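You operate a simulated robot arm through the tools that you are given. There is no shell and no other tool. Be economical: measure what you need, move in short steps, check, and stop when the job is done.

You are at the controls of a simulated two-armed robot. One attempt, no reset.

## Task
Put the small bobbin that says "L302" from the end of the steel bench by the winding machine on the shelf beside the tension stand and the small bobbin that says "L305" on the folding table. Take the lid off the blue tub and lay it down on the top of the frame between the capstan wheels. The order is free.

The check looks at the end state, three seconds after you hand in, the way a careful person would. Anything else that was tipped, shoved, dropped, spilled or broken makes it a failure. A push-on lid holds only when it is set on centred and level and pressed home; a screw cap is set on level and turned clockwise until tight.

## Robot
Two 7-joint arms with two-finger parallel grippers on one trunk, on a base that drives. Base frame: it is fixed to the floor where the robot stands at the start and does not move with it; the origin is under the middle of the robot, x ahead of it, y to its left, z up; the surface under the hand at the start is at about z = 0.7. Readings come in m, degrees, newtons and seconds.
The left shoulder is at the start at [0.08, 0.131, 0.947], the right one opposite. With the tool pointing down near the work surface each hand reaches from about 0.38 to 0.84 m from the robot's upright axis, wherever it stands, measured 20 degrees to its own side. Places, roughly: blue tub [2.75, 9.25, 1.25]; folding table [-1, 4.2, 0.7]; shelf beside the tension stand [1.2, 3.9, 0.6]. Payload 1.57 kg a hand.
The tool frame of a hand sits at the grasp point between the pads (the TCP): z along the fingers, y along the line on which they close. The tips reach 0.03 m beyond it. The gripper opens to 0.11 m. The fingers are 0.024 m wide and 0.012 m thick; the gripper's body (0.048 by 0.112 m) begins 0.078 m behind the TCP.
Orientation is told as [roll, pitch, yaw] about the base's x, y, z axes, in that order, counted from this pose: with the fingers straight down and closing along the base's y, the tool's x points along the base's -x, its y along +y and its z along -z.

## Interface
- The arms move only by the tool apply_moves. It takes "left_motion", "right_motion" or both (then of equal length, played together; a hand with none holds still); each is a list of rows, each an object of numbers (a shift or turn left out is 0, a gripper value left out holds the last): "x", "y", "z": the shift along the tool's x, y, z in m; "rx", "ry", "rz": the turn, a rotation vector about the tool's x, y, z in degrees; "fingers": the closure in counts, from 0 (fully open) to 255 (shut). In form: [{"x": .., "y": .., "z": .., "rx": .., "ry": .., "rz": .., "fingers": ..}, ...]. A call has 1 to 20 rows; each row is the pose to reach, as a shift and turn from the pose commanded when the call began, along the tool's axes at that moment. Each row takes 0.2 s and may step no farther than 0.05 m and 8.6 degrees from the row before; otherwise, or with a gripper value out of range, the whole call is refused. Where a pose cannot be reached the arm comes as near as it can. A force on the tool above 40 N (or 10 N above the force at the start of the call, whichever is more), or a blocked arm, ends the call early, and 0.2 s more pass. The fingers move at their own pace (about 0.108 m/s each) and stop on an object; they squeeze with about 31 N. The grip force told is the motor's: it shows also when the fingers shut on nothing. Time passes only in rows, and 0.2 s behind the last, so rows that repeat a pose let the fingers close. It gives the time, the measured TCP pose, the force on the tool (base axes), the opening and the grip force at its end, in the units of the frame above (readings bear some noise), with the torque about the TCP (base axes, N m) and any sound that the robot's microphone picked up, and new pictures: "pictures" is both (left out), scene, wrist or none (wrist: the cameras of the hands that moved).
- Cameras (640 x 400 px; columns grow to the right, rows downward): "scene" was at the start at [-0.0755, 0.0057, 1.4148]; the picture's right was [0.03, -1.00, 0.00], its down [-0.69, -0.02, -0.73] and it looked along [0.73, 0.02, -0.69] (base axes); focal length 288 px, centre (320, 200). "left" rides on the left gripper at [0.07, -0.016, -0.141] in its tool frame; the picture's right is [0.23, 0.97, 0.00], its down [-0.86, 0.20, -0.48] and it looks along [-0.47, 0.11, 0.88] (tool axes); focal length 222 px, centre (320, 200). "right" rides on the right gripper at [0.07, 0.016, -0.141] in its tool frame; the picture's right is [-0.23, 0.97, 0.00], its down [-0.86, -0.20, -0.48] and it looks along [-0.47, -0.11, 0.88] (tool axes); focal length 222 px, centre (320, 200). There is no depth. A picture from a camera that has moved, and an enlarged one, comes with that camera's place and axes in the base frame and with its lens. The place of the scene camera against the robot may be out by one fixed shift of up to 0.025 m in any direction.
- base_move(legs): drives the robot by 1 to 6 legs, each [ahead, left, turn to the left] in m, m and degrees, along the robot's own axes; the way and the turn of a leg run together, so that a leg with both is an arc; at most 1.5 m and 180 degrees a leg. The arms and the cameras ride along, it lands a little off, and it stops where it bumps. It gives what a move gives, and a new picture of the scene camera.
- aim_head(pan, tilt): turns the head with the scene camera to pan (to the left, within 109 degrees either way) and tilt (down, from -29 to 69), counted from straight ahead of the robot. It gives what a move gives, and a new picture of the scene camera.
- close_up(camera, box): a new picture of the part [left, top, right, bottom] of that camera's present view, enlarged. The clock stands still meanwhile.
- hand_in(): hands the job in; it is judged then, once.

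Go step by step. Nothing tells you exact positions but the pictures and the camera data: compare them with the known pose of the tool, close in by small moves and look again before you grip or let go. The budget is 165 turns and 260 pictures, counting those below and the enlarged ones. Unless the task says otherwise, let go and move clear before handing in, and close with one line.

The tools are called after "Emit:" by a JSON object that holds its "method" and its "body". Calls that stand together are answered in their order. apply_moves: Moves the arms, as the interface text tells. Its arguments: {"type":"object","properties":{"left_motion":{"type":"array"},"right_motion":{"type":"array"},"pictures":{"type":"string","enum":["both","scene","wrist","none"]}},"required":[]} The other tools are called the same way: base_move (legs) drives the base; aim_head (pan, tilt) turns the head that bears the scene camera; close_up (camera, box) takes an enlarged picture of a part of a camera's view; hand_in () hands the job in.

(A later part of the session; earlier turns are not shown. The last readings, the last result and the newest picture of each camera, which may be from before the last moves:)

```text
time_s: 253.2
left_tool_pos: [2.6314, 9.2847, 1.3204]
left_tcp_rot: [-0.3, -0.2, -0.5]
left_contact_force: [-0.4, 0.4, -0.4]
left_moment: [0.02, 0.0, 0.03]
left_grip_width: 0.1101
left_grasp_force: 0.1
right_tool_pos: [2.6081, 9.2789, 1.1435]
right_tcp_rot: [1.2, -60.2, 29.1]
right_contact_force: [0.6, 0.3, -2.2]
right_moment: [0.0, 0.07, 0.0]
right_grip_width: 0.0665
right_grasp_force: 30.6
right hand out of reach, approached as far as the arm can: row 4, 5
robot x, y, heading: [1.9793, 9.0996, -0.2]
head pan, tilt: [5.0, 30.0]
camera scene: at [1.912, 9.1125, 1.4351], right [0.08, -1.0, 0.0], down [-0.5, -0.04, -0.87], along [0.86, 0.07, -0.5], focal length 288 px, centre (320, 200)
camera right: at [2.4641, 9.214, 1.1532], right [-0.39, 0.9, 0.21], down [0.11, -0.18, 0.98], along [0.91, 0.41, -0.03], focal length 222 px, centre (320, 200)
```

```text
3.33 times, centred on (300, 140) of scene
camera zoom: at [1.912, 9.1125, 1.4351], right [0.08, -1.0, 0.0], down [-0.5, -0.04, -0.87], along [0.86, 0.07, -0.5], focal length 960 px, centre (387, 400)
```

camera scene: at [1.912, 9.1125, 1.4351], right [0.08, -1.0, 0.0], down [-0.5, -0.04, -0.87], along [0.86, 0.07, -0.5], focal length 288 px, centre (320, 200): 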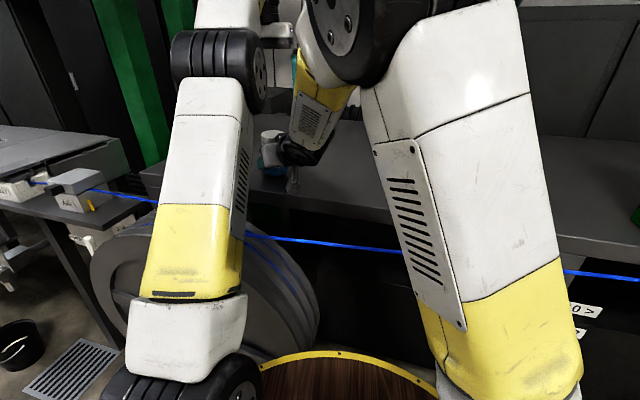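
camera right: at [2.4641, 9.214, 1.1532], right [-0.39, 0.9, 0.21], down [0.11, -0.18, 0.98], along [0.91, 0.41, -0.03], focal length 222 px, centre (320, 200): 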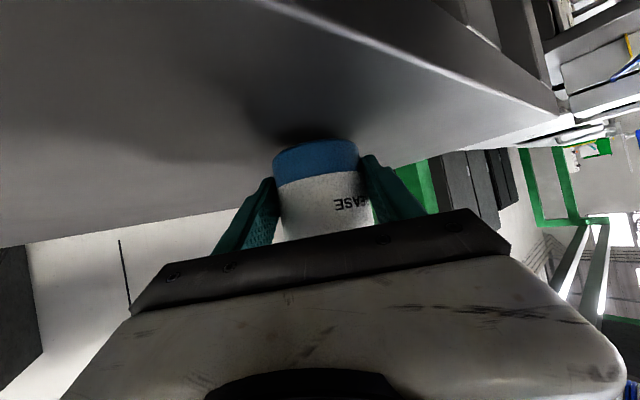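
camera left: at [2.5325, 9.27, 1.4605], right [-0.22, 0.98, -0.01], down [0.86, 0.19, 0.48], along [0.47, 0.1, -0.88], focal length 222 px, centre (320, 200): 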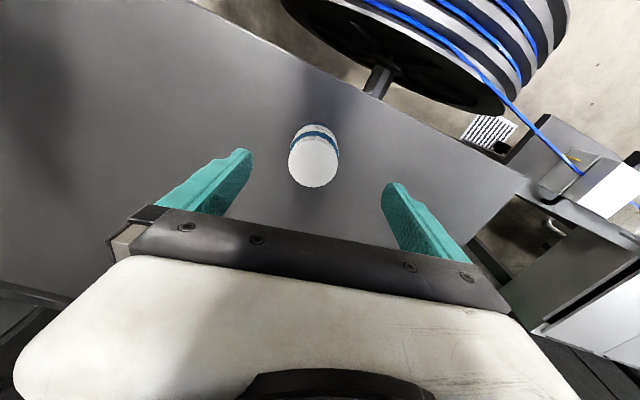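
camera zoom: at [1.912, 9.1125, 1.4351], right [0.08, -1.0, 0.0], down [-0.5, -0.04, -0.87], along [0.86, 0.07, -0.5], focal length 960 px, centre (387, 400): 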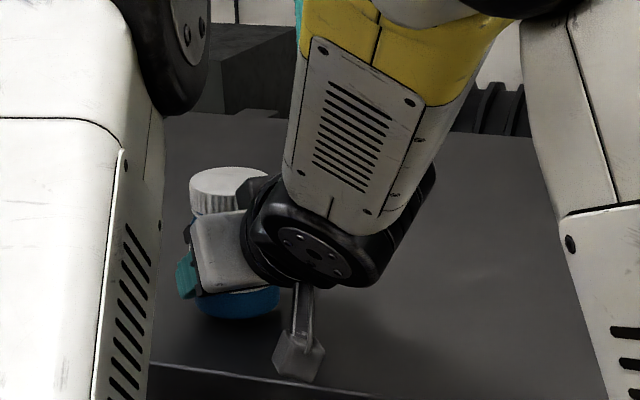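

The jar is held firmly, and the cap is clear from above. I'll turn the left hand to its starting yaw (about -80°) above the cap.

Emit:
{"method": "apply_moves", "body": {"left_motion": [{"rz": 8, "x": 0.013, "fingers": 70}, {"rz": 16, "x": 0.013}, {"rz": 24, "x": 0.013}, {"rz": 32, "x": 0.013}, {"rz": 40, "x": 0.013}, {"rz": 48, "x": 0.013}, {"rz": 56, "x": 0.013}, {"rz": 64, "x": 0.013}, {"rz": 72, "x": 0.013}, {"rz": 80, "x": 0.013}, {"rz": 80, "x": 0.013}]}}

```text
time_s: 255.6
left_tool_pos: [2.6199, 9.2853, 1.3207]
left_tcp_rot: [0.2, -0.4, -80.7]
left_contact_force: [0.2, 0.4, 0.6]
left_moment: [0.01, 0.04, 0.02]
left_grip_width: 0.0799
left_grasp_force: 0.0
right_tool_pos: [2.6073, 9.2789, 1.1423]
right_tcp_rot: [1.2, -60.4, 29.1]
right_contact_force: [-0.4, 0.4, -2.6]
right_moment: [0.0, 0.01, -0.01]
right_grip_width: 0.0664
right_grasp_force: 31.0
robot x, y, heading: [1.9806, 9.1052, -0.5]
head pan, tilt: [5.0, 30.0]
camera scene: at [1.912, 9.1125, 1.4351], right [0.08, -1.0, 0.0], down [-0.5, -0.04, -0.87], along [0.86, 0.07, -0.5], focal length 288 px, centre (320, 200)
camera left: at [2.5914, 9.3521, 1.4604], right [0.92, 0.38, 0.0], down [0.33, -0.81, 0.48], along [0.19, -0.45, -0.87], focal length 222 px, centre (320, 200)
```

scene: 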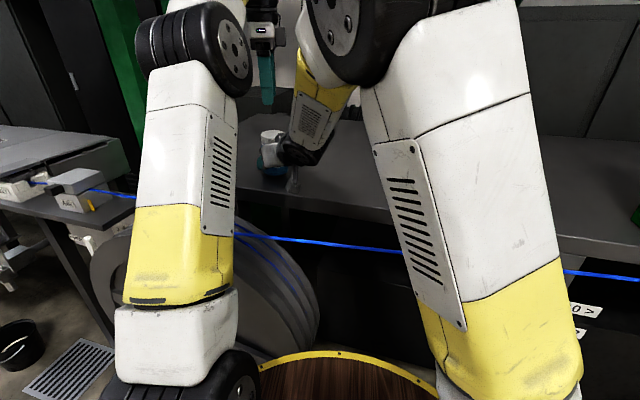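
left: 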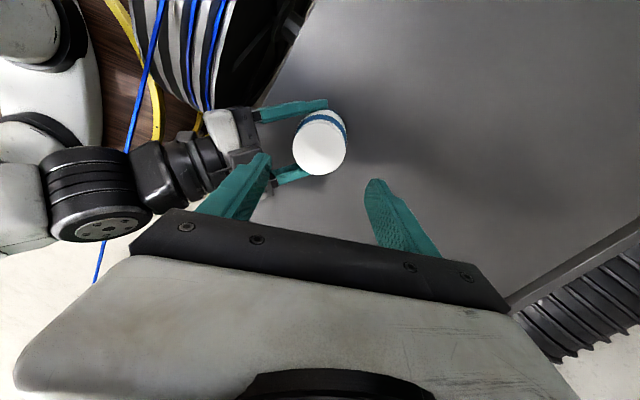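

The cap is centred under the left hand. I'll lower to z ≈ 1.205.

Emit:
{"method": "apply_moves", "body": {"left_motion": [{"z": 0.03}, {"z": 0.06}, {"z": 0.085}, {"z": 0.1}, {"z": 0.11}, {"z": 0.115}, {"z": 0.115}]}}

Emit:
{"method": "close_up", "body": {"camera": "scene", "box": [220, 80, 340, 200]}}

```text
time_s: 257.2
left_tool_pos: [2.6191, 9.2831, 1.2044]
left_tcp_rot: [0.2, -0.5, -80.6]
left_contact_force: [-0.3, 0.6, 0.3]
left_moment: [0.02, -0.04, -0.04]
left_grip_width: 0.0799
left_grasp_force: 0.1
right_tool_pos: [2.6085, 9.2781, 1.1432]
right_tcp_rot: [1.1, -60.3, 29.1]
right_contact_force: [0.1, -0.7, -2.5]
right_moment: [-0.06, 0.06, -0.02]
right_grip_width: 0.0663
right_grasp_force: 31.0
robot x, y, heading: [1.9796, 9.1013, -0.3]
head pan, tilt: [5.0, 30.0]
camera scene: at [1.912, 9.1125, 1.4351], right [0.08, -1.0, 0.0], down [-0.5, -0.04, -0.87], along [0.86, 0.07, -0.5], focal length 288 px, centre (320, 200)
camera left: at [2.592, 9.3506, 1.3449], right [0.92, 0.38, 0.0], down [0.33, -0.81, 0.48], along [0.19, -0.45, -0.87], focal length 222 px, centre (320, 200)
```

scene: 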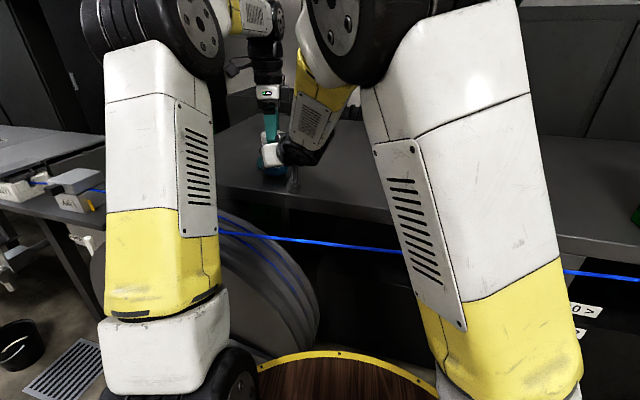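
left: 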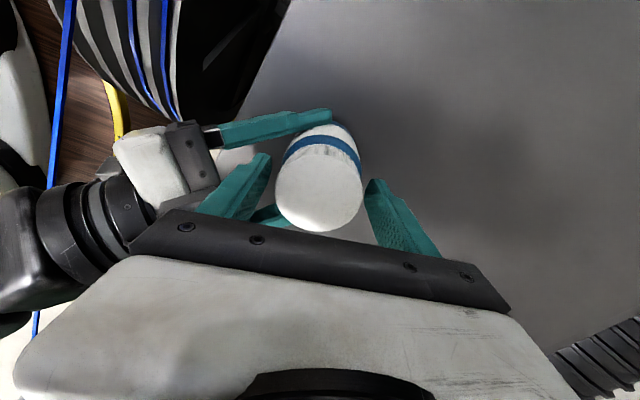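

```text
3.33 times, centred on (280, 140) of scene
camera zoom: at [1.912, 9.1125, 1.4351], right [0.08, -1.0, 0.0], down [-0.5, -0.04, -0.87], along [0.86, 0.07, -0.5], focal length 960 px, centre (453, 400)
```

zoom: 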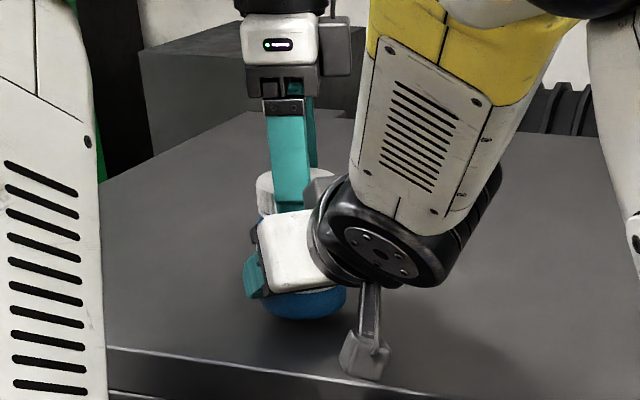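

The left fingers straddle the cap. I'll close on it.

Emit:
{"method": "apply_moves", "body": {"left_motion": [{"fingers": 110}, {"fingers": 130}, {"fingers": 255}, {"fingers": 255}, {"fingers": 255}], "pictures": "wrist"}}

```text
time_s: 258.4
left_tool_pos: [2.6193, 9.2833, 1.2046]
left_tcp_rot: [0.2, -0.4, -80.6]
left_contact_force: [2.2, -0.5, 0.1]
left_moment: [0.03, -0.15, 0.34]
left_grip_width: 0.0673
left_grasp_force: 30.9
right_tool_pos: [2.6085, 9.2783, 1.143]
right_tcp_rot: [1.3, -60.3, 29.1]
right_contact_force: [-2.1, 0.4, -2.2]
right_moment: [-0.05, 0.12, -0.3]
right_grip_width: 0.0661
right_grasp_force: 31.1
robot x, y, heading: [1.9789, 9.0992, -0.0]
head pan, tilt: [5.0, 30.0]
camera left: at [2.592, 9.3506, 1.3449], right [0.92, 0.38, 0.0], down [0.33, -0.81, 0.48], along [0.19, -0.45, -0.87], focal length 222 px, centre (320, 200)
```

left: 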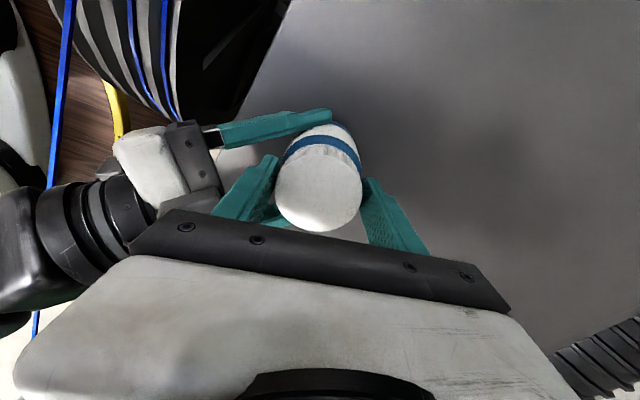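

The cap is gripped (6.7 cm). I'll turn counterclockwise gently, 40° first, and watch.

Emit:
{"method": "apply_moves", "body": {"left_motion": [{"rz": -5}, {"rz": -10}, {"rz": -15}, {"rz": -20}, {"rz": -25}, {"rz": -30}, {"rz": -35}, {"rz": -40}, {"rz": -40}], "pictures": "wrist"}}

```text
time_s: 260.4
left_tool_pos: [2.6197, 9.2843, 1.2053]
left_tcp_rot: [-0.1, -0.3, -40.5]
left_contact_force: [-3.8, -3.5, 2.9]
left_moment: [0.02, 0.09, -0.25]
left_grip_width: 0.0674
left_grasp_force: 31.6
right_tool_pos: [2.6086, 9.279, 1.1434]
right_tcp_rot: [1.2, -60.4, 29.2]
right_contact_force: [4.4, 2.2, -7.0]
right_moment: [-0.28, 0.26, 0.25]
right_grip_width: 0.0654
right_grasp_force: 31.2
robot x, y, heading: [1.9787, 9.0981, -0.2]
head pan, tilt: [5.0, 30.0]
camera left: at [2.5561, 9.3176, 1.3452], right [0.46, 0.89, 0.0], down [0.78, -0.4, 0.48], along [0.43, -0.23, -0.88], focal length 222 px, centre (320, 200)
```

left: 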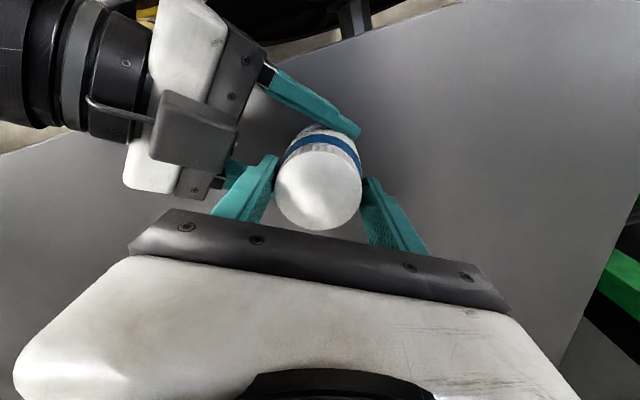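

The turning torque is low and the jar holds still. I'll continue counterclockwise 90° more, then check both cameras.

Emit:
{"method": "apply_moves", "body": {"left_motion": [{"rz": -8}, {"rz": -16}, {"rz": -24}, {"rz": -32}, {"rz": -40}, {"rz": -48, "z": -0.0005}, {"rz": -56, "z": -0.0005}, {"rz": -64, "z": -0.0005}, {"rz": -72, "z": -0.001}, {"rz": -80, "z": -0.001}, {"rz": -88, "z": -0.001}, {"rz": -95, "z": -0.001}, {"rz": -95, "z": -0.001}], "pictures": "wrist"}}

Emit:
{"method": "close_up", "body": {"camera": "right", "box": [220, 80, 420, 280]}}

```text
time_s: 263.2
left_tool_pos: [2.6179, 9.2842, 1.2064]
left_tcp_rot: [-0.4, 0.2, 54.5]
left_contact_force: [-2.6, 1.8, 0.4]
left_moment: [0.08, 0.01, -0.15]
left_grip_width: 0.0671
left_grasp_force: 30.9
right_tool_pos: [2.6081, 9.2778, 1.1418]
right_tcp_rot: [1.2, -60.3, 29.0]
right_contact_force: [2.1, -1.4, -4.6]
right_moment: [0.03, 0.16, 0.09]
right_grip_width: 0.0656
right_grasp_force: 30.8
robot x, y, heading: [1.9798, 9.1007, -0.1]
head pan, tilt: [5.0, 30.0]
camera left: at [2.5917, 9.2192, 1.3465], right [-0.92, 0.38, -0.01], down [0.33, 0.82, 0.47], along [0.19, 0.44, -0.88], focal length 222 px, centre (320, 200)
```

left: 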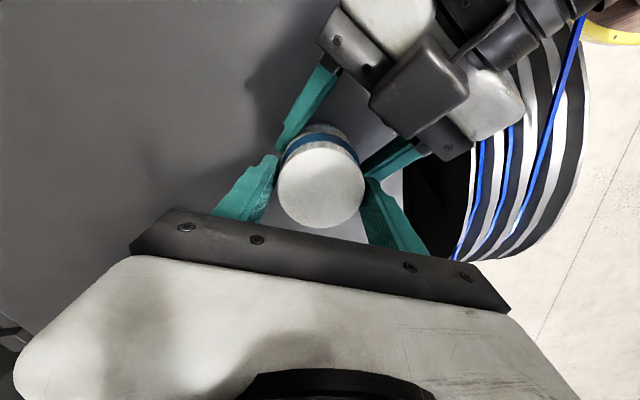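

```text
2.00 times, centred on (320, 180) of right
camera zoom: at [2.4641, 9.2136, 1.1531], right [-0.39, 0.9, 0.21], down [0.11, -0.18, 0.98], along [0.91, 0.4, -0.03], focal length 444 px, centre (320, 240)
```

zoom: 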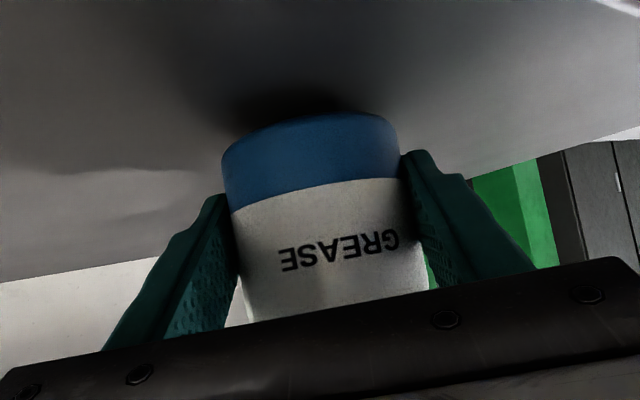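

The label has shifted, so the jar rotated part of the way in the right grip. I'll turn a bit more and compare the label again.

Emit:
{"method": "apply_moves", "body": {"left_motion": [{"rz": -6}, {"rz": -12}, {"rz": -18}, {"rz": -24}, {"rz": -30}, {"rz": -30}], "pictures": "none"}}

Emit:
{"method": "close_up", "body": {"camera": "right", "box": [220, 80, 420, 280]}}

```text
time_s: 264.6
left_tool_pos: [2.6173, 9.2852, 1.2055]
left_tcp_rot: [-0.2, 0.3, 84.6]
left_contact_force: [-10.2, 8.0, -3.8]
left_moment: [0.09, 0.16, -0.16]
left_grip_width: 0.0667
left_grasp_force: 30.8
right_tool_pos: [2.608, 9.2768, 1.1423]
right_tcp_rot: [1.3, -60.3, 28.9]
right_contact_force: [9.6, -8.4, 0.2]
right_moment: [0.47, 0.45, -0.01]
right_grip_width: 0.0671
right_grasp_force: 30.8
robot x, y, heading: [1.978, 9.0982, -0.2]
head pan, tilt: [5.0, 30.0]
```

```text
2.00 times, centred on (320, 180) of right
camera zoom: at [2.4646, 9.2133, 1.1535], right [-0.39, 0.9, 0.21], down [0.11, -0.18, 0.98], along [0.91, 0.4, -0.03], focal length 444 px, centre (320, 240)
```

zoom: 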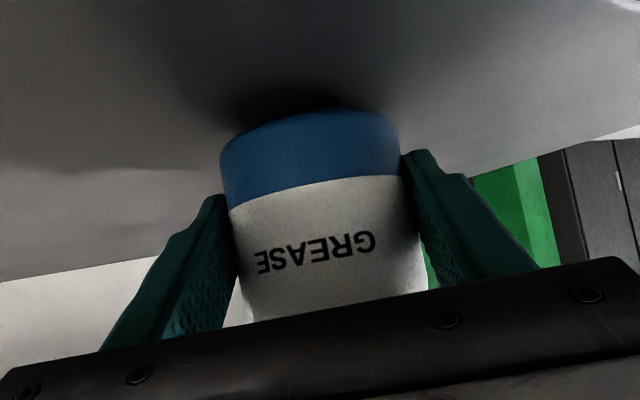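

The jar slips about half as far as I turn, so the cap is probably turning relative to it. I'll open the left hand and look at the gap under the cap.

Emit:
{"method": "apply_moves", "body": {"left_motion": [{"fingers": 75}, {"fingers": 75, "z": 0.0}, {"fingers": 75, "z": 0.0}], "pictures": "wrist"}}

Emit:
{"method": "close_up", "body": {"camera": "left", "box": [240, 90, 400, 240]}}

```text
time_s: 265.4
left_tool_pos: [2.6173, 9.2834, 1.2047]
left_tcp_rot: [-0.3, 0.3, 84.4]
left_contact_force: [-0.2, 0.3, 0.7]
left_moment: [0.0, -0.01, 0.01]
left_grip_width: 0.0776
left_grasp_force: 0.0
right_tool_pos: [2.6085, 9.2789, 1.1432]
right_tcp_rot: [1.4, -60.2, 29.2]
right_contact_force: [-0.3, 1.7, -1.0]
right_moment: [0.01, 0.08, -0.01]
right_grip_width: 0.0668
right_grasp_force: 31.0
robot x, y, heading: [1.9779, 9.103, -0.1]
head pan, tilt: [5.0, 30.0]
camera left: at [2.6277, 9.2142, 1.3466], right [-0.99, -0.13, 0.0], down [-0.12, 0.87, 0.47], along [-0.06, 0.47, -0.88], focal length 222 px, centre (320, 200)
```

left: 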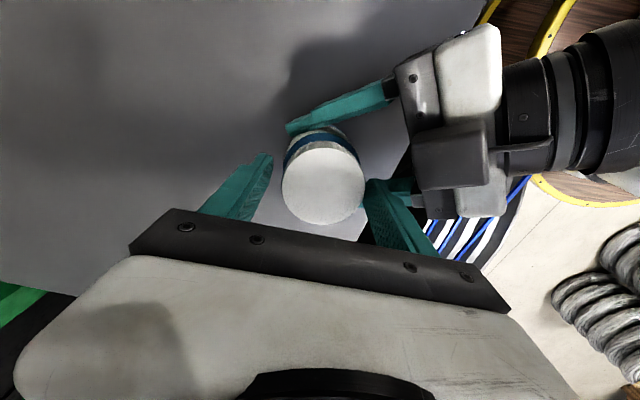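

```text
2.67 times, centred on (320, 165) of left
camera zoom: at [2.6277, 9.2142, 1.3466], right [-0.99, -0.13, 0.0], down [-0.12, 0.87, 0.47], along [-0.06, 0.47, -0.88], focal length 592 px, centre (320, 293)
```

zoom: 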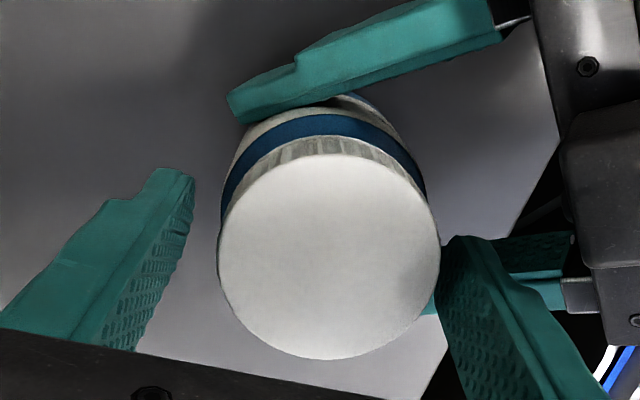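

The cap was 5 mm off the turning axis. I'll recentre on it, rotate back while open, and regrip for another stroke.

Emit:
{"method": "apply_moves", "body": {"left_motion": [{"x": 0.0025, "y": 0.0048, "rz": 0}, {"x": 0.0025, "y": 0.0048, "rz": 8.5}, {"x": 0.0025, "y": 0.0048, "rz": 17}, {"x": 0.0025, "y": 0.0048, "rz": 25.5}, {"x": 0.0025, "y": 0.0048, "rz": 34}, {"x": 0.0025, "y": 0.0048, "rz": 42.5}, {"x": 0.0025, "y": 0.0048, "rz": 51}, {"x": 0.0025, "y": 0.0048, "rz": 59.5}, {"x": 0.0025, "y": 0.0048, "rz": 68}, {"x": 0.0025, "y": 0.0048, "rz": 76.5}, {"x": 0.0025, "y": 0.0048, "rz": 85}, {"x": 0.0025, "y": 0.0048, "rz": 93.5}, {"x": 0.0025, "y": 0.0048, "rz": 102}, {"x": 0.0025, "y": 0.0048, "rz": 110.5}, {"x": 0.0025, "y": 0.0048, "rz": 119}, {"x": 0.0025, "y": 0.0048, "rz": 127.5}, {"x": 0.0025, "y": 0.0048, "rz": 136}, {"x": 0.0025, "y": 0.0048, "rz": 144.5}, {"x": 0.0025, "y": 0.0048, "rz": 153}, {"x": 0.0025, "y": 0.0048, "rz": 161}], "pictures": "wrist"}}

Emit:
{"method": "close_up", "body": {"camera": "left", "box": [240, 90, 400, 240]}}

```text
time_s: 269.6
left_tool_pos: [2.614, 9.2816, 1.2067]
left_tcp_rot: [0.2, -0.3, -76.8]
left_contact_force: [2.6, 0.6, 0.3]
left_moment: [-0.06, 0.05, 0.05]
left_grip_width: 0.0754
left_grasp_force: 0.0
right_tool_pos: [2.6083, 9.2778, 1.1422]
right_tcp_rot: [1.1, -60.3, 29.1]
right_contact_force: [-2.7, 1.4, -1.4]
right_moment: [-0.06, -0.17, -0.08]
right_grip_width: 0.067
right_grasp_force: 30.9
robot x, y, heading: [1.9767, 9.0989, 0.0]
head pan, tilt: [5.0, 30.0]
camera left: at [2.582, 9.3467, 1.3465], right [0.9, 0.44, 0.0], down [0.39, -0.78, 0.49], along [0.22, -0.43, -0.87], focal length 222 px, centre (320, 200)
```

left: 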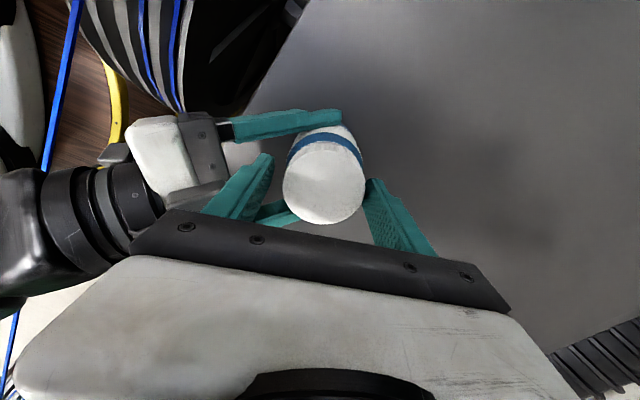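

```text
2.67 times, centred on (320, 165) of left
camera zoom: at [2.582, 9.3467, 1.3465], right [0.9, 0.44, 0.0], down [0.39, -0.78, 0.49], along [0.22, -0.43, -0.87], focal length 592 px, centre (320, 293)
```

zoom: 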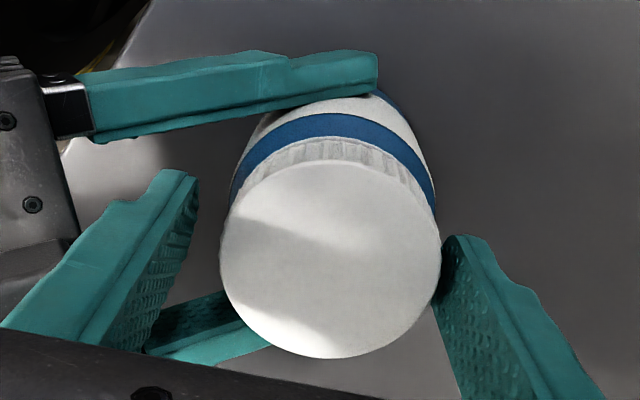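

The cap centre is at about (2.6155, 9.283). I'll make a small correction, close, and do a second stroke of about 150°.

Emit:
{"method": "apply_moves", "body": {"left_motion": [{"x": 0.001, "y": 0.0018}, {"x": 0.001, "y": 0.0018, "fingers": 120}, {"x": 0.001, "y": 0.0018, "fingers": 255}, {"x": 0.001, "y": 0.0018, "fingers": 255}, {"x": 0.001, "y": 0.0018, "fingers": 255}], "pictures": "none"}}

Emit:
{"method": "close_up", "body": {"camera": "right", "box": [220, 80, 420, 280]}}

Emit:
{"method": "apply_moves", "body": {"left_motion": [{"rz": -8}, {"rz": -16}, {"rz": -24}, {"rz": -32}, {"rz": -40}, {"rz": -48}, {"rz": -56}, {"rz": -64}, {"rz": -72}, {"rz": -80}, {"rz": -88}, {"rz": -96}, {"rz": -104}, {"rz": -112}, {"rz": -120}, {"rz": -128}, {"rz": -136}, {"rz": -144}, {"rz": -152}, {"rz": -152}], "pictures": "wrist"}}

Emit:
{"method": "close_up", "body": {"camera": "right", "box": [220, 80, 420, 280]}}

```text
time_s: 270.8
left_tool_pos: [2.6154, 9.2842, 1.2078]
left_tcp_rot: [0.4, -0.3, -76.5]
left_contact_force: [18.6, 6.0, 13.5]
left_moment: [0.36, -1.11, 0.37]
left_grip_width: 0.0592
left_grasp_force: 31.4
right_tool_pos: [2.6082, 9.2787, 1.1422]
right_tcp_rot: [1.1, -60.1, 29.1]
right_contact_force: [-11.1, -3.4, 0.5]
right_moment: [-0.37, 0.07, -0.28]
right_grip_width: 0.0666
right_grasp_force: 31.2
robot x, y, heading: [1.982, 9.1014, -0.5]
head pan, tilt: [5.0, 30.0]
```

```text
2.00 times, centred on (320, 180) of right
camera zoom: at [2.4637, 9.214, 1.1533], right [-0.39, 0.9, 0.21], down [0.11, -0.18, 0.98], along [0.91, 0.41, -0.03], focal length 444 px, centre (320, 240)
```

zoom: 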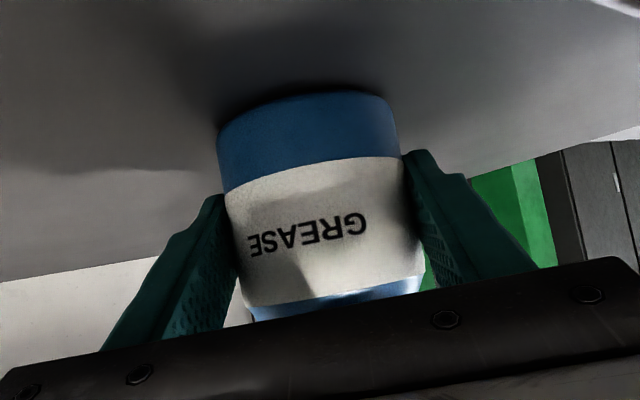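

```text
time_s: 275.0
left_tool_pos: [2.6144, 9.2864, 1.2072]
left_tcp_rot: [-0.3, 0.2, 75.6]
left_contact_force: [1.1, 0.0, 29.7]
left_moment: [0.58, 0.5, -0.08]
left_grip_width: 0.0595
left_grasp_force: 31.5
right_tool_pos: [2.6078, 9.2785, 1.1423]
right_tcp_rot: [1.2, -60.3, 29.1]
right_contact_force: [-6.0, 5.0, -9.2]
right_moment: [0.07, -0.55, 0.44]
right_grip_width: 0.0658
right_grasp_force: 30.8
robot x, y, heading: [1.9811, 9.1049, 0.0]
head pan, tilt: [5.0, 30.0]
camera left: at [2.6129, 9.2145, 1.3467], right [-1.0, 0.02, -0.01], down [0.02, 0.88, 0.47], along [0.01, 0.47, -0.88], focal length 222 px, centre (320, 200)
```

left: 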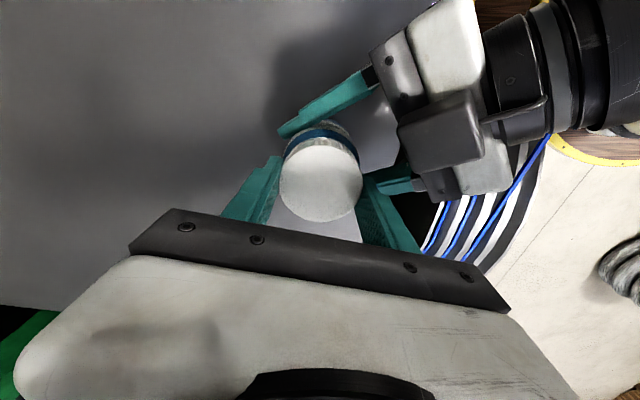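

```text
2.00 times, centred on (320, 180) of right
camera zoom: at [2.4631, 9.214, 1.1535], right [-0.39, 0.9, 0.21], down [0.11, -0.18, 0.98], along [0.91, 0.41, -0.03], focal length 444 px, centre (320, 240)
```

zoom: 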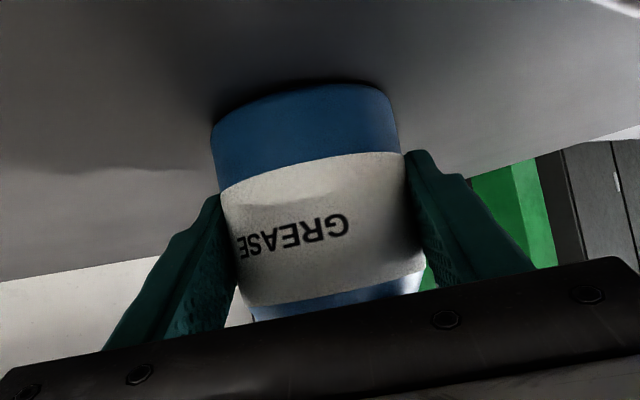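

This time the fingers hold the true cap diameter (5.9 cm) and it really unscrews: the cap pushes my hand up with 30 N. I'll raise the left hand a few millimetres and see if the cap is free.

Emit:
{"method": "apply_moves", "body": {"left_motion": [{"z": -0.001}, {"z": -0.002}, {"z": -0.003}, {"z": -0.004}, {"z": -0.004}], "pictures": "none"}}

Emit:
{"method": "close_up", "body": {"camera": "left", "box": [240, 90, 400, 240]}}

Emit:
{"method": "close_up", "body": {"camera": "right", "box": [220, 80, 420, 280]}}

```text
time_s: 276.2
left_tool_pos: [2.6149, 9.2841, 1.2086]
left_tcp_rot: [-0.2, 0.3, 75.3]
left_contact_force: [16.9, 2.9, -13.6]
left_moment: [0.57, -0.36, 0.05]
left_grip_width: 0.059
left_grasp_force: 31.1
right_tool_pos: [2.6076, 9.2782, 1.1435]
right_tcp_rot: [1.4, -60.5, 29.2]
right_contact_force: [-17.4, -2.5, 10.3]
right_moment: [-0.31, -0.81, 0.05]
right_grip_width: 0.0655
right_grasp_force: 31.7
robot x, y, heading: [1.9817, 9.1027, 0.0]
head pan, tilt: [5.0, 30.0]
```

```text
2.67 times, centred on (320, 165) of left
camera zoom: at [2.6139, 9.2145, 1.3494], right [-1.0, 0.03, 0.0], down [0.02, 0.88, 0.47], along [0.01, 0.47, -0.88], focal length 592 px, centre (320, 293)
```

zoom: 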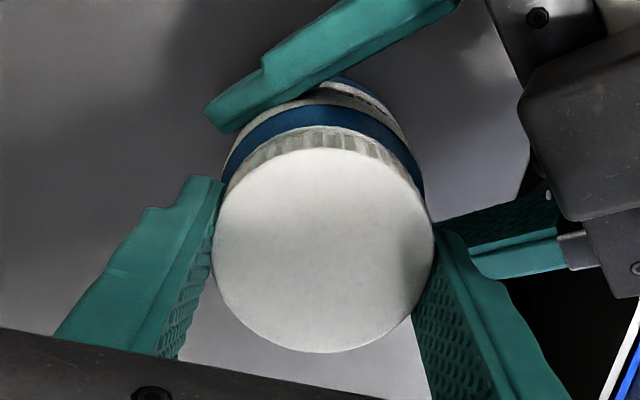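

```text
2.00 times, centred on (320, 180) of right
camera zoom: at [2.4645, 9.2142, 1.1543], right [-0.39, 0.9, 0.21], down [0.11, -0.18, 0.98], along [0.91, 0.41, -0.03], focal length 444 px, centre (320, 240)
```

zoom: 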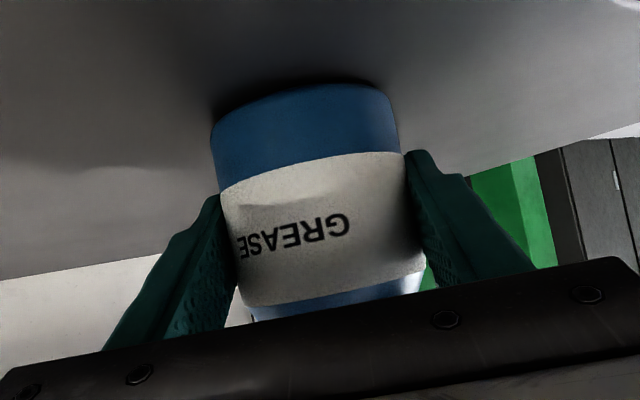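

The cap is still threaded. I'll open, recentre slightly (+3 mm in x), rotate back, and do another stroke, rising with the thread.

Emit:
{"method": "apply_moves", "body": {"left_motion": [{"fingers": 80}, {"fingers": 80, "rz": 0}, {"y": -0.0026, "x": -0.001, "rz": 8}, {"y": -0.0026, "x": -0.001, "rz": 16.5}, {"y": -0.0026, "x": -0.001, "rz": 25}, {"y": -0.0026, "x": -0.001, "rz": 33.5}, {"y": -0.0026, "x": -0.001, "rz": 42}, {"y": -0.0026, "x": -0.001, "rz": 50.5}, {"y": -0.0026, "x": -0.001, "rz": 59}, {"y": -0.0026, "x": -0.001, "rz": 67.5}, {"y": -0.0026, "x": -0.001, "rz": 76}, {"y": -0.0026, "x": -0.001, "rz": 84.5}, {"y": -0.0026, "x": -0.001, "rz": 93}, {"y": -0.0026, "x": -0.001, "rz": 101.5}, {"y": -0.0026, "x": -0.001, "rz": 110}, {"y": -0.0026, "x": -0.001, "rz": 118.5}, {"y": -0.0026, "x": -0.001, "rz": 127}, {"y": -0.0026, "x": -0.001, "rz": 135.5}, {"y": -0.0026, "x": -0.001, "rz": 144}, {"y": -0.0026, "x": -0.001, "rz": 152}], "pictures": "none"}}

Emit:
{"method": "close_up", "body": {"camera": "left", "box": [240, 90, 400, 240]}}

```text
time_s: 280.4
left_tool_pos: [2.6173, 9.2829, 1.2107]
left_tcp_rot: [0.1, -0.4, -76.9]
left_contact_force: [-0.5, -0.3, 0.2]
left_moment: [0.0, 0.01, 0.0]
left_grip_width: 0.0752
left_grasp_force: 0.0
right_tool_pos: [2.6085, 9.2782, 1.1439]
right_tcp_rot: [1.3, -60.3, 29.1]
right_contact_force: [0.8, -0.9, 3.7]
right_moment: [-0.24, -0.06, 0.01]
right_grip_width: 0.0655
right_grasp_force: 31.0
robot x, y, heading: [1.9795, 9.1018, -0.2]
head pan, tilt: [5.0, 30.0]
```

```text
2.67 times, centred on (320, 165) of left
camera zoom: at [2.5859, 9.3491, 1.3502], right [0.9, 0.44, 0.0], down [0.39, -0.78, 0.48], along [0.22, -0.43, -0.87], focal length 592 px, centre (320, 293)
```

zoom: 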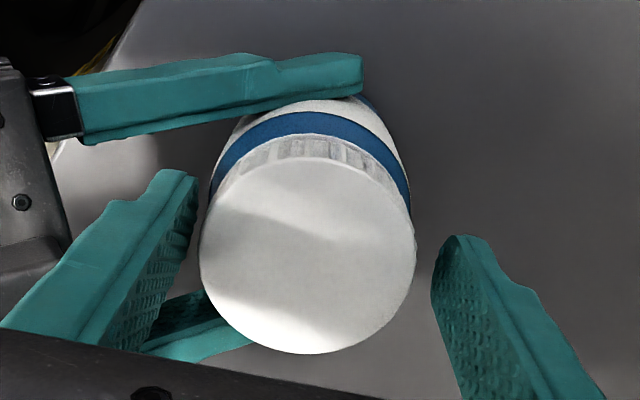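

Emit:
{"method": "apply_moves", "body": {"left_motion": [{"y": -0.0023, "z": 0.002}, {"y": -0.0023, "z": 0.002, "fingers": 120}, {"y": -0.0023, "z": 0.002, "fingers": 255}, {"y": -0.0023, "z": 0.002, "fingers": 255}, {"y": -0.0023, "z": 0.002, "fingers": 255}], "pictures": "none"}}

Emit:
{"method": "apply_moves", "body": {"left_motion": [{"rz": -8}, {"rz": -16}, {"rz": -24, "z": -0.0005}, {"rz": -32, "z": -0.0005}, {"rz": -40, "z": -0.0005}, {"rz": -48, "z": -0.001}, {"rz": -56, "z": -0.001}, {"rz": -64, "z": -0.001}, {"rz": -72, "z": -0.0015}, {"rz": -80, "z": -0.0015}, {"rz": -88, "z": -0.0015}, {"rz": -96, "z": -0.002}, {"rz": -104, "z": -0.002}, {"rz": -112, "z": -0.002}, {"rz": -120, "z": -0.0025}, {"rz": -128, "z": -0.0025}, {"rz": -136, "z": -0.0025}, {"rz": -144, "z": -0.003}, {"rz": -152, "z": -0.003}, {"rz": -152, "z": -0.003}], "pictures": "wrist"}}

Emit:
{"method": "close_up", "body": {"camera": "right", "box": [220, 80, 420, 280]}}

```text
time_s: 281.6
left_tool_pos: [2.6138, 9.2825, 1.2082]
left_tcp_rot: [0.1, -0.4, -76.6]
left_contact_force: [-12.0, -2.1, 1.1]
left_moment: [-0.07, 0.24, -0.05]
left_grip_width: 0.0589
left_grasp_force: 31.0
right_tool_pos: [2.6083, 9.2787, 1.1427]
right_tcp_rot: [1.1, -60.3, 29.1]
right_contact_force: [10.9, 2.7, 0.1]
right_moment: [-0.29, 0.47, -0.06]
right_grip_width: 0.0657
right_grasp_force: 31.2
robot x, y, heading: [1.9809, 9.1025, -0.2]
head pan, tilt: [5.0, 30.0]
```

```text
time_s: 285.8
left_tool_pos: [2.616, 9.2835, 1.211]
left_tcp_rot: [-0.3, 0.3, 75.5]
left_contact_force: [0.5, -2.8, -10.7]
left_moment: [0.46, 0.25, 0.0]
left_grip_width: 0.0588
left_grasp_force: 30.5
right_tool_pos: [2.6079, 9.279, 1.143]
right_tcp_rot: [1.4, -60.3, 29.0]
right_contact_force: [-3.0, 3.3, 14.1]
right_moment: [-0.32, -0.5, 0.1]
right_grip_width: 0.0655
right_grasp_force: 31.2
robot x, y, heading: [1.9792, 9.1033, -0.2]
head pan, tilt: [5.0, 30.0]
camera left: at [2.6144, 9.2126, 1.3521], right [-1.0, 0.02, 0.0], down [0.02, 0.88, 0.47], along [0.01, 0.47, -0.88], focal length 222 px, centre (320, 200)
```

left: 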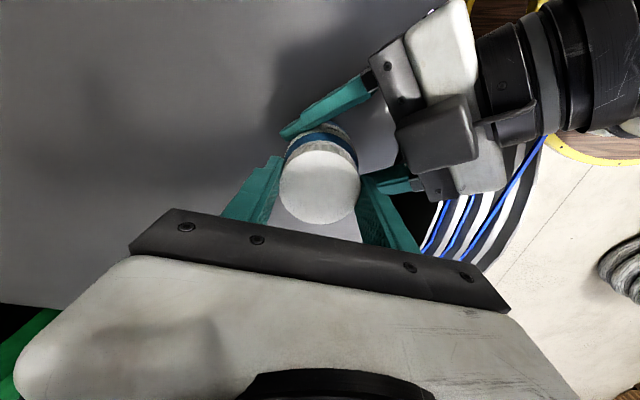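

```text
2.00 times, centred on (320, 180) of right
camera zoom: at [2.4637, 9.2144, 1.1537], right [-0.39, 0.9, 0.21], down [0.11, -0.18, 0.98], along [0.91, 0.41, -0.03], focal length 444 px, centre (320, 240)
```

zoom: 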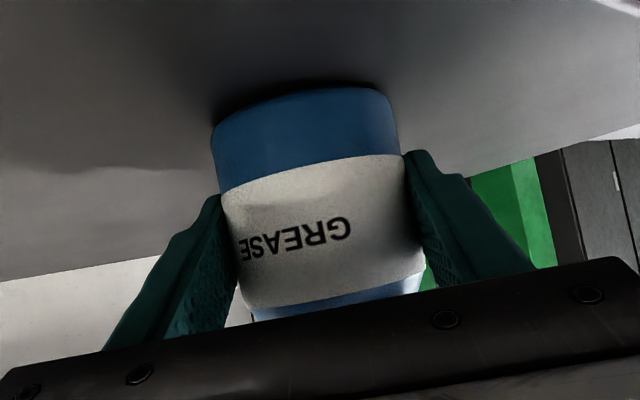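

The jar no longer rotates, so the cap is unscrewing cleanly. One more reset and stroke.

Emit:
{"method": "apply_moves", "body": {"left_motion": [{"fingers": 80, "z": 0.001}, {"fingers": 80, "z": 0.001}, {"z": 0.001, "rz": 8}, {"z": 0.001, "rz": 16.5}, {"z": 0.001, "rz": 25}, {"z": 0.001, "rz": 33.5}, {"z": 0.001, "rz": 42}, {"z": 0.001, "rz": 50.5}, {"z": 0.001, "rz": 59}, {"z": 0.001, "rz": 67.5}, {"z": 0.001, "rz": 76}, {"z": 0.001, "rz": 84.5}, {"z": 0.001, "rz": 93}, {"z": 0.001, "rz": 101.5}, {"z": 0.001, "rz": 110}, {"z": 0.001, "rz": 118.5}, {"z": 0.001, "rz": 127}, {"z": 0.001, "rz": 135.5}, {"z": 0.001, "rz": 144}, {"z": 0.001, "rz": 152}], "pictures": "none"}}

Emit:
{"method": "apply_moves", "body": {"left_motion": [{"y": -0.001, "fingers": 120}, {"y": -0.001, "fingers": 255}, {"y": -0.001, "fingers": 255}, {"y": -0.001, "fingers": 255}], "pictures": "none"}}

Emit:
{"method": "apply_moves", "body": {"left_motion": [{"rz": -8}, {"rz": -16}, {"rz": -24}, {"rz": -32}, {"rz": -40, "z": -0.0005}, {"rz": -48, "z": -0.0005}, {"rz": -56, "z": -0.0005}, {"rz": -64, "z": -0.001}, {"rz": -72, "z": -0.001}, {"rz": -80, "z": -0.001}, {"rz": -88, "z": -0.001}, {"rz": -96, "z": -0.0015}, {"rz": -104, "z": -0.0015}, {"rz": -112, "z": -0.0015}, {"rz": -120, "z": -0.0015}, {"rz": -128, "z": -0.002}, {"rz": -136, "z": -0.002}, {"rz": -144, "z": -0.002}, {"rz": -152, "z": -0.002}, {"rz": -152, "z": -0.002}], "pictures": "wrist"}}

Emit:
{"method": "close_up", "body": {"camera": "right", "box": [220, 80, 420, 280]}}

```text
time_s: 290.0
left_tool_pos: [2.6149, 9.2833, 1.2112]
left_tcp_rot: [0.2, -0.4, -76.8]
left_contact_force: [0.4, -0.6, -0.4]
left_moment: [0.0, -0.03, 0.0]
left_grip_width: 0.0757
left_grasp_force: 0.1
right_tool_pos: [2.6084, 9.2786, 1.143]
right_tcp_rot: [1.2, -60.3, 29.1]
right_contact_force: [-1.6, -0.8, 5.5]
right_moment: [0.1, -0.28, 0.05]
right_grip_width: 0.0656
right_grasp_force: 31.2
robot x, y, heading: [1.9773, 9.1032, -0.2]
head pan, tilt: [5.0, 30.0]
```

```text
time_s: 291.0
left_tool_pos: [2.6141, 9.2837, 1.2105]
left_tcp_rot: [0.3, -0.4, -76.6]
left_contact_force: [17.4, 4.6, -1.4]
left_moment: [0.4, -0.6, 0.0]
left_grip_width: 0.0589
left_grasp_force: 31.2
right_tool_pos: [2.6075, 9.2792, 1.1418]
right_tcp_rot: [1.2, -60.2, 29.2]
right_contact_force: [-16.4, -5.5, 5.5]
right_moment: [-0.15, -0.9, 0.0]
right_grip_width: 0.0657
right_grasp_force: 30.9
robot x, y, heading: [1.9769, 9.1016, -0.4]
head pan, tilt: [5.0, 30.0]
```

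```text
time_s: 295.2
left_tool_pos: [2.615, 9.2829, 1.2117]
left_tcp_rot: [-0.3, 0.3, 75.5]
left_contact_force: [2.4, -4.9, 0.2]
left_moment: [-0.1, -0.05, 0.0]
left_grip_width: 0.0587
left_grasp_force: 31.2
right_tool_pos: [2.6083, 9.2799, 1.1428]
right_tcp_rot: [1.2, -60.3, 29.2]
right_contact_force: [-1.9, 5.4, -4.1]
right_moment: [-0.21, -0.08, 0.01]
right_grip_width: 0.0652
right_grasp_force: 30.8
robot x, y, heading: [1.9782, 9.099, -0.3]
head pan, tilt: [5.0, 30.0]
camera left: at [2.6131, 9.2127, 1.3528], right [-1.0, 0.02, -0.01], down [0.02, 0.88, 0.47], along [0.02, 0.47, -0.88], focal length 222 px, centre (320, 200)
```

left: 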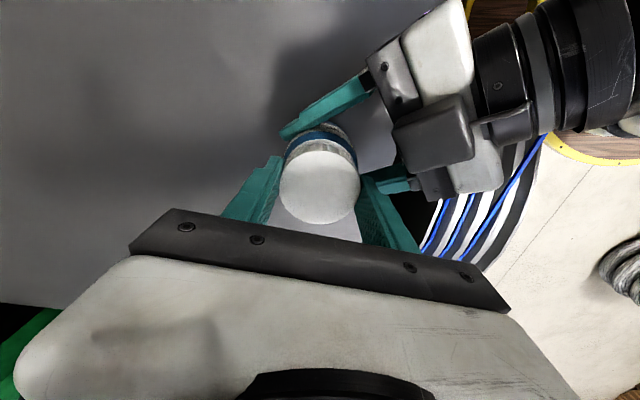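

```text
2.00 times, centred on (320, 180) of right
camera zoom: at [2.4638, 9.2143, 1.1531], right [-0.39, 0.9, 0.21], down [0.11, -0.18, 0.98], along [0.91, 0.41, -0.03], focal length 444 px, centre (320, 240)
```

zoom: 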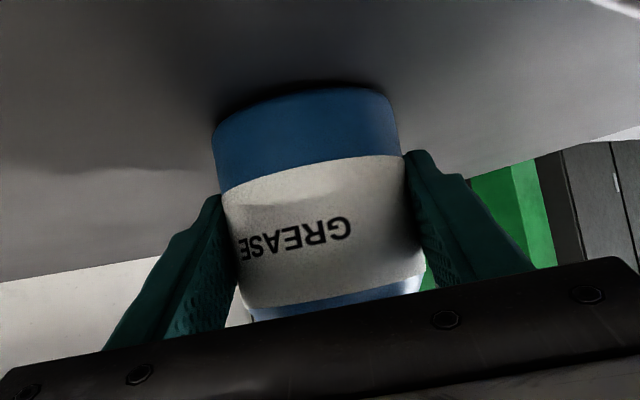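

The forces are now near zero, so the cap may be free. I'll lift slowly 12 mm.

Emit:
{"method": "apply_moves", "body": {"left_motion": [{"z": -0.001}, {"z": -0.002}, {"z": -0.004}, {"z": -0.006}, {"z": -0.009}, {"z": -0.012}, {"z": -0.012}], "pictures": "none"}}

Emit:
{"method": "close_up", "body": {"camera": "left", "box": [240, 90, 400, 240]}}

```text
time_s: 296.8
left_tool_pos: [2.6161, 9.2835, 1.2244]
left_tcp_rot: [-0.3, 0.3, 75.3]
left_contact_force: [0.0, -0.3, 0.4]
left_moment: [0.02, 0.0, -0.04]
left_grip_width: 0.0589
left_grasp_force: 31.3
right_tool_pos: [2.6085, 9.2775, 1.1422]
right_tcp_rot: [1.3, -60.2, 29.1]
right_contact_force: [0.1, -0.3, -4.0]
right_moment: [-0.02, -0.01, -0.03]
right_grip_width: 0.0655
right_grasp_force: 31.2
robot x, y, heading: [1.9826, 9.0997, -0.2]
head pan, tilt: [5.0, 30.0]
```

```text
2.67 times, centred on (320, 165) of left
camera zoom: at [2.6137, 9.2126, 1.3659], right [-1.0, 0.03, 0.0], down [0.02, 0.88, 0.47], along [0.02, 0.47, -0.88], focal length 592 px, centre (320, 293)
```

zoom: 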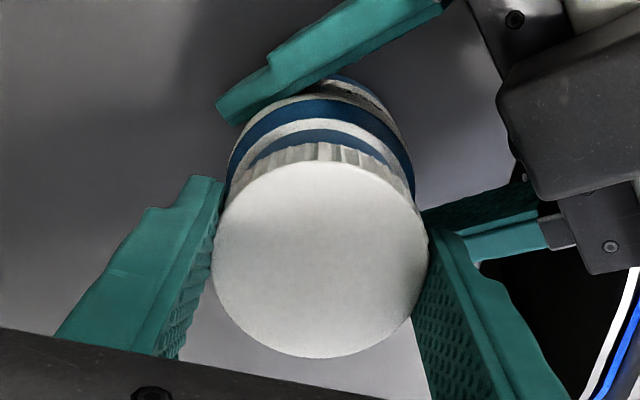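

The cap is off. I'll lift it higher, gently.

Emit:
{"method": "apply_moves", "body": {"left_motion": [{"z": -0.003}, {"z": -0.008}, {"z": -0.014}, {"z": -0.021}, {"z": -0.029}, {"z": -0.037}, {"z": -0.045}, {"z": -0.053}, {"z": -0.061}, {"z": -0.069}, {"z": -0.076}, {"z": -0.08}, {"z": -0.08}]}}

Emit:
{"method": "close_up", "body": {"camera": "right", "box": [120, 60, 520, 310]}}

```text
time_s: 299.6
left_tool_pos: [2.6146, 9.2828, 1.3039]
left_tcp_rot: [-0.3, 0.4, 75.5]
left_contact_force: [-1.4, 0.3, -0.9]
left_moment: [0.0, -0.01, 0.0]
left_grip_width: 0.0586
left_grasp_force: 31.4
right_tool_pos: [2.6096, 9.2777, 1.1427]
right_tcp_rot: [1.2, -60.4, 29.1]
right_contact_force: [-0.4, -0.5, -3.8]
right_moment: [-0.02, 0.01, 0.0]
right_grip_width: 0.0656
right_grasp_force: 31.1
robot x, y, heading: [1.9796, 9.1061, -0.2]
head pan, tilt: [5.0, 30.0]
camera scene: at [1.912, 9.1125, 1.4351], right [0.08, -1.0, 0.0], down [-0.5, -0.04, -0.87], along [0.86, 0.07, -0.5], focal length 288 px, centre (320, 200)
camera left: at [2.6131, 9.2122, 1.445], right [-1.0, 0.03, 0.0], down [0.02, 0.88, 0.47], along [0.02, 0.47, -0.88], focal length 222 px, centre (320, 200)
```

scene: 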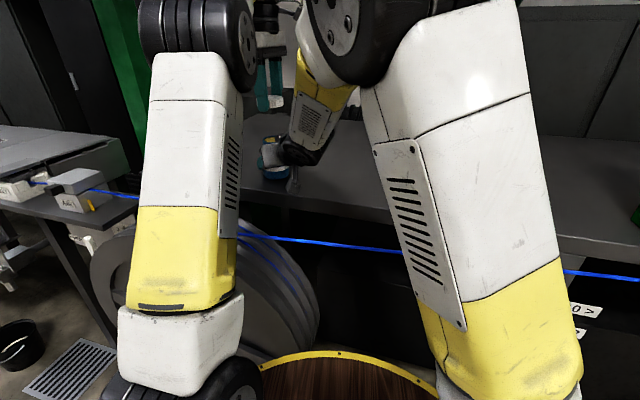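
left: 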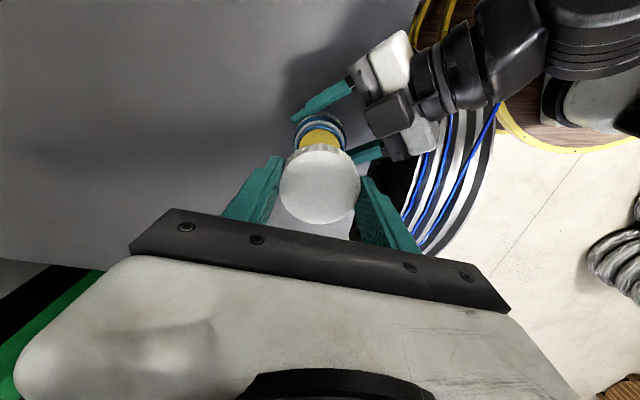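

```text
1.60 times, centred on (320, 185) of right
camera zoom: at [2.4641, 9.214, 1.1533], right [-0.39, 0.9, 0.21], down [0.11, -0.18, 0.98], along [0.91, 0.41, -0.03], focal length 355 px, centre (320, 224)
```

zoom: 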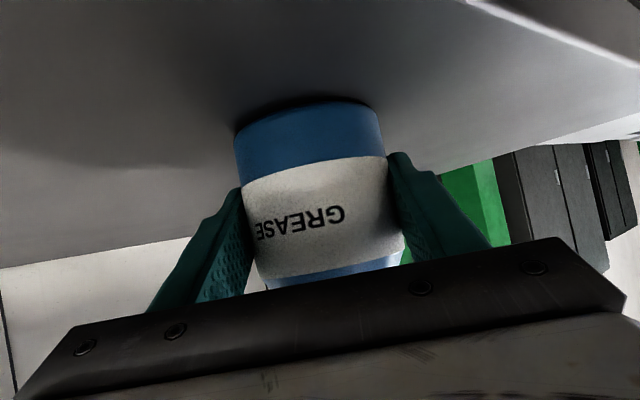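

The jar seems to hang slightly in the right grip (3.8 N down). I'll lower the right hand in 1 mm steps until it rests on the frame.

Emit:
{"method": "apply_moves", "body": {"right_motion": [{"z": 0.0005, "x": 0.0009}, {"z": 0.001, "x": 0.0017}, {"z": 0.001, "x": 0.0017}], "pictures": "none"}}

Emit:
{"method": "apply_moves", "body": {"right_motion": [{"z": 0.0005, "x": 0.0009}, {"z": 0.001, "x": 0.0017}, {"z": 0.001, "x": 0.0017}], "pictures": "none"}}

```text
time_s: 300.4
left_tool_pos: [2.614, 9.2824, 1.3041]
left_tcp_rot: [-0.2, 0.3, 75.5]
left_contact_force: [-0.3, -0.1, -0.4]
left_moment: [-0.01, -0.02, -0.03]
left_grip_width: 0.0588
left_grasp_force: 31.1
right_tool_pos: [2.6077, 9.2783, 1.1416]
right_tcp_rot: [1.4, -60.4, 29.0]
right_contact_force: [-0.4, -0.6, 8.1]
right_moment: [-0.34, -0.24, -0.01]
right_grip_width: 0.0656
right_grasp_force: 31.1
robot x, y, heading: [1.9787, 9.1002, 0.1]
head pan, tilt: [5.0, 30.0]
```

```text
time_s: 301.2
left_tool_pos: [2.6132, 9.2831, 1.3049]
left_tcp_rot: [-0.3, 0.3, 75.4]
left_contact_force: [0.0, -0.1, -0.2]
left_moment: [0.02, -0.01, 0.01]
left_grip_width: 0.059
left_grasp_force: 30.9
right_tool_pos: [2.6087, 9.2798, 1.1403]
right_tcp_rot: [1.3, -60.4, 29.0]
right_contact_force: [-1.6, 3.8, 25.3]
right_moment: [-0.49, -0.58, 0.01]
right_grip_width: 0.0652
right_grasp_force: 30.7
robot x, y, heading: [1.982, 9.104, -0.1]
head pan, tilt: [5.0, 30.0]
```

It rests on the frame. I'll relax the push, open the right hand, and draw it straight back along its fingers.

Emit:
{"method": "apply_moves", "body": {"right_motion": [{"z": -0.001, "x": -0.0017}, {"z": -0.001, "x": -0.0017, "fingers": 60}, {"z": -0.001, "x": -0.0017, "fingers": 20}, {"z": -0.001, "x": -0.0017, "fingers": 0}, {"z": -0.02, "x": -0.0017}, {"z": -0.05, "x": -0.0017}, {"z": -0.08, "x": -0.0017}, {"z": -0.11, "x": -0.0017}, {"z": -0.14, "x": -0.0017}, {"z": -0.14, "x": -0.0017}]}}

```text
time_s: 303.4
left_tool_pos: [2.6153, 9.282, 1.3029]
left_tcp_rot: [-0.3, 0.3, 75.3]
left_contact_force: [-0.4, -0.8, -0.2]
left_moment: [0.02, 0.0, -0.01]
left_grip_width: 0.0585
left_grasp_force: 31.2
right_tool_pos: [2.505, 9.2174, 1.2116]
right_tcp_rot: [1.5, -60.1, 28.8]
right_contact_force: [-0.3, 0.6, 0.2]
right_moment: [0.0, 0.0, 0.02]
right_grip_width: 0.1097
right_grasp_force: 0.0
robot x, y, heading: [1.9776, 9.1018, -0.2]
head pan, tilt: [5.0, 30.0]
camera scene: at [1.9123, 9.1119, 1.4351], right [0.08, -1.0, 0.0], down [-0.5, -0.04, -0.87], along [0.86, 0.07, -0.5], focal length 288 px, centre (320, 200)
camera right: at [2.3607, 9.1512, 1.2208], right [-0.39, 0.9, 0.21], down [0.11, -0.18, 0.98], along [0.91, 0.4, -0.03], focal length 222 px, centre (320, 200)
```

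scene: 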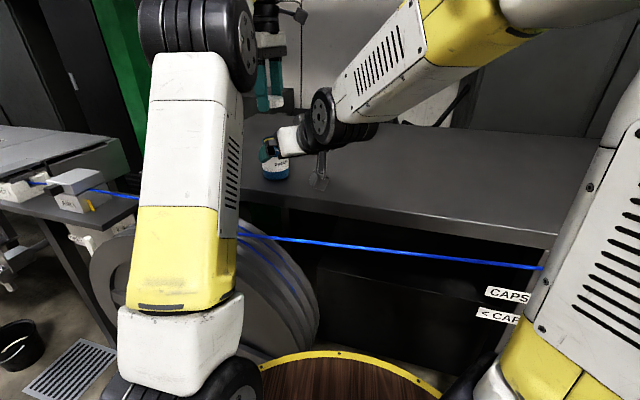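
right: 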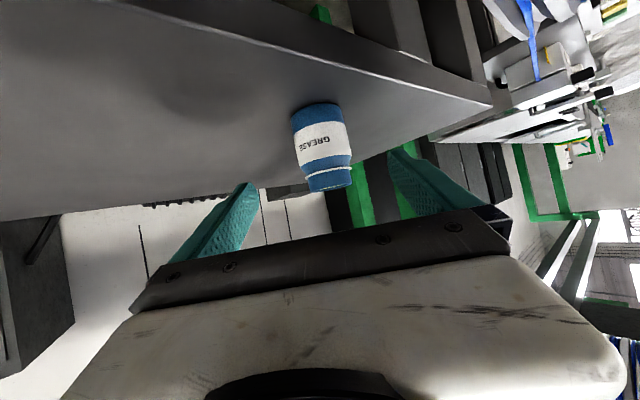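

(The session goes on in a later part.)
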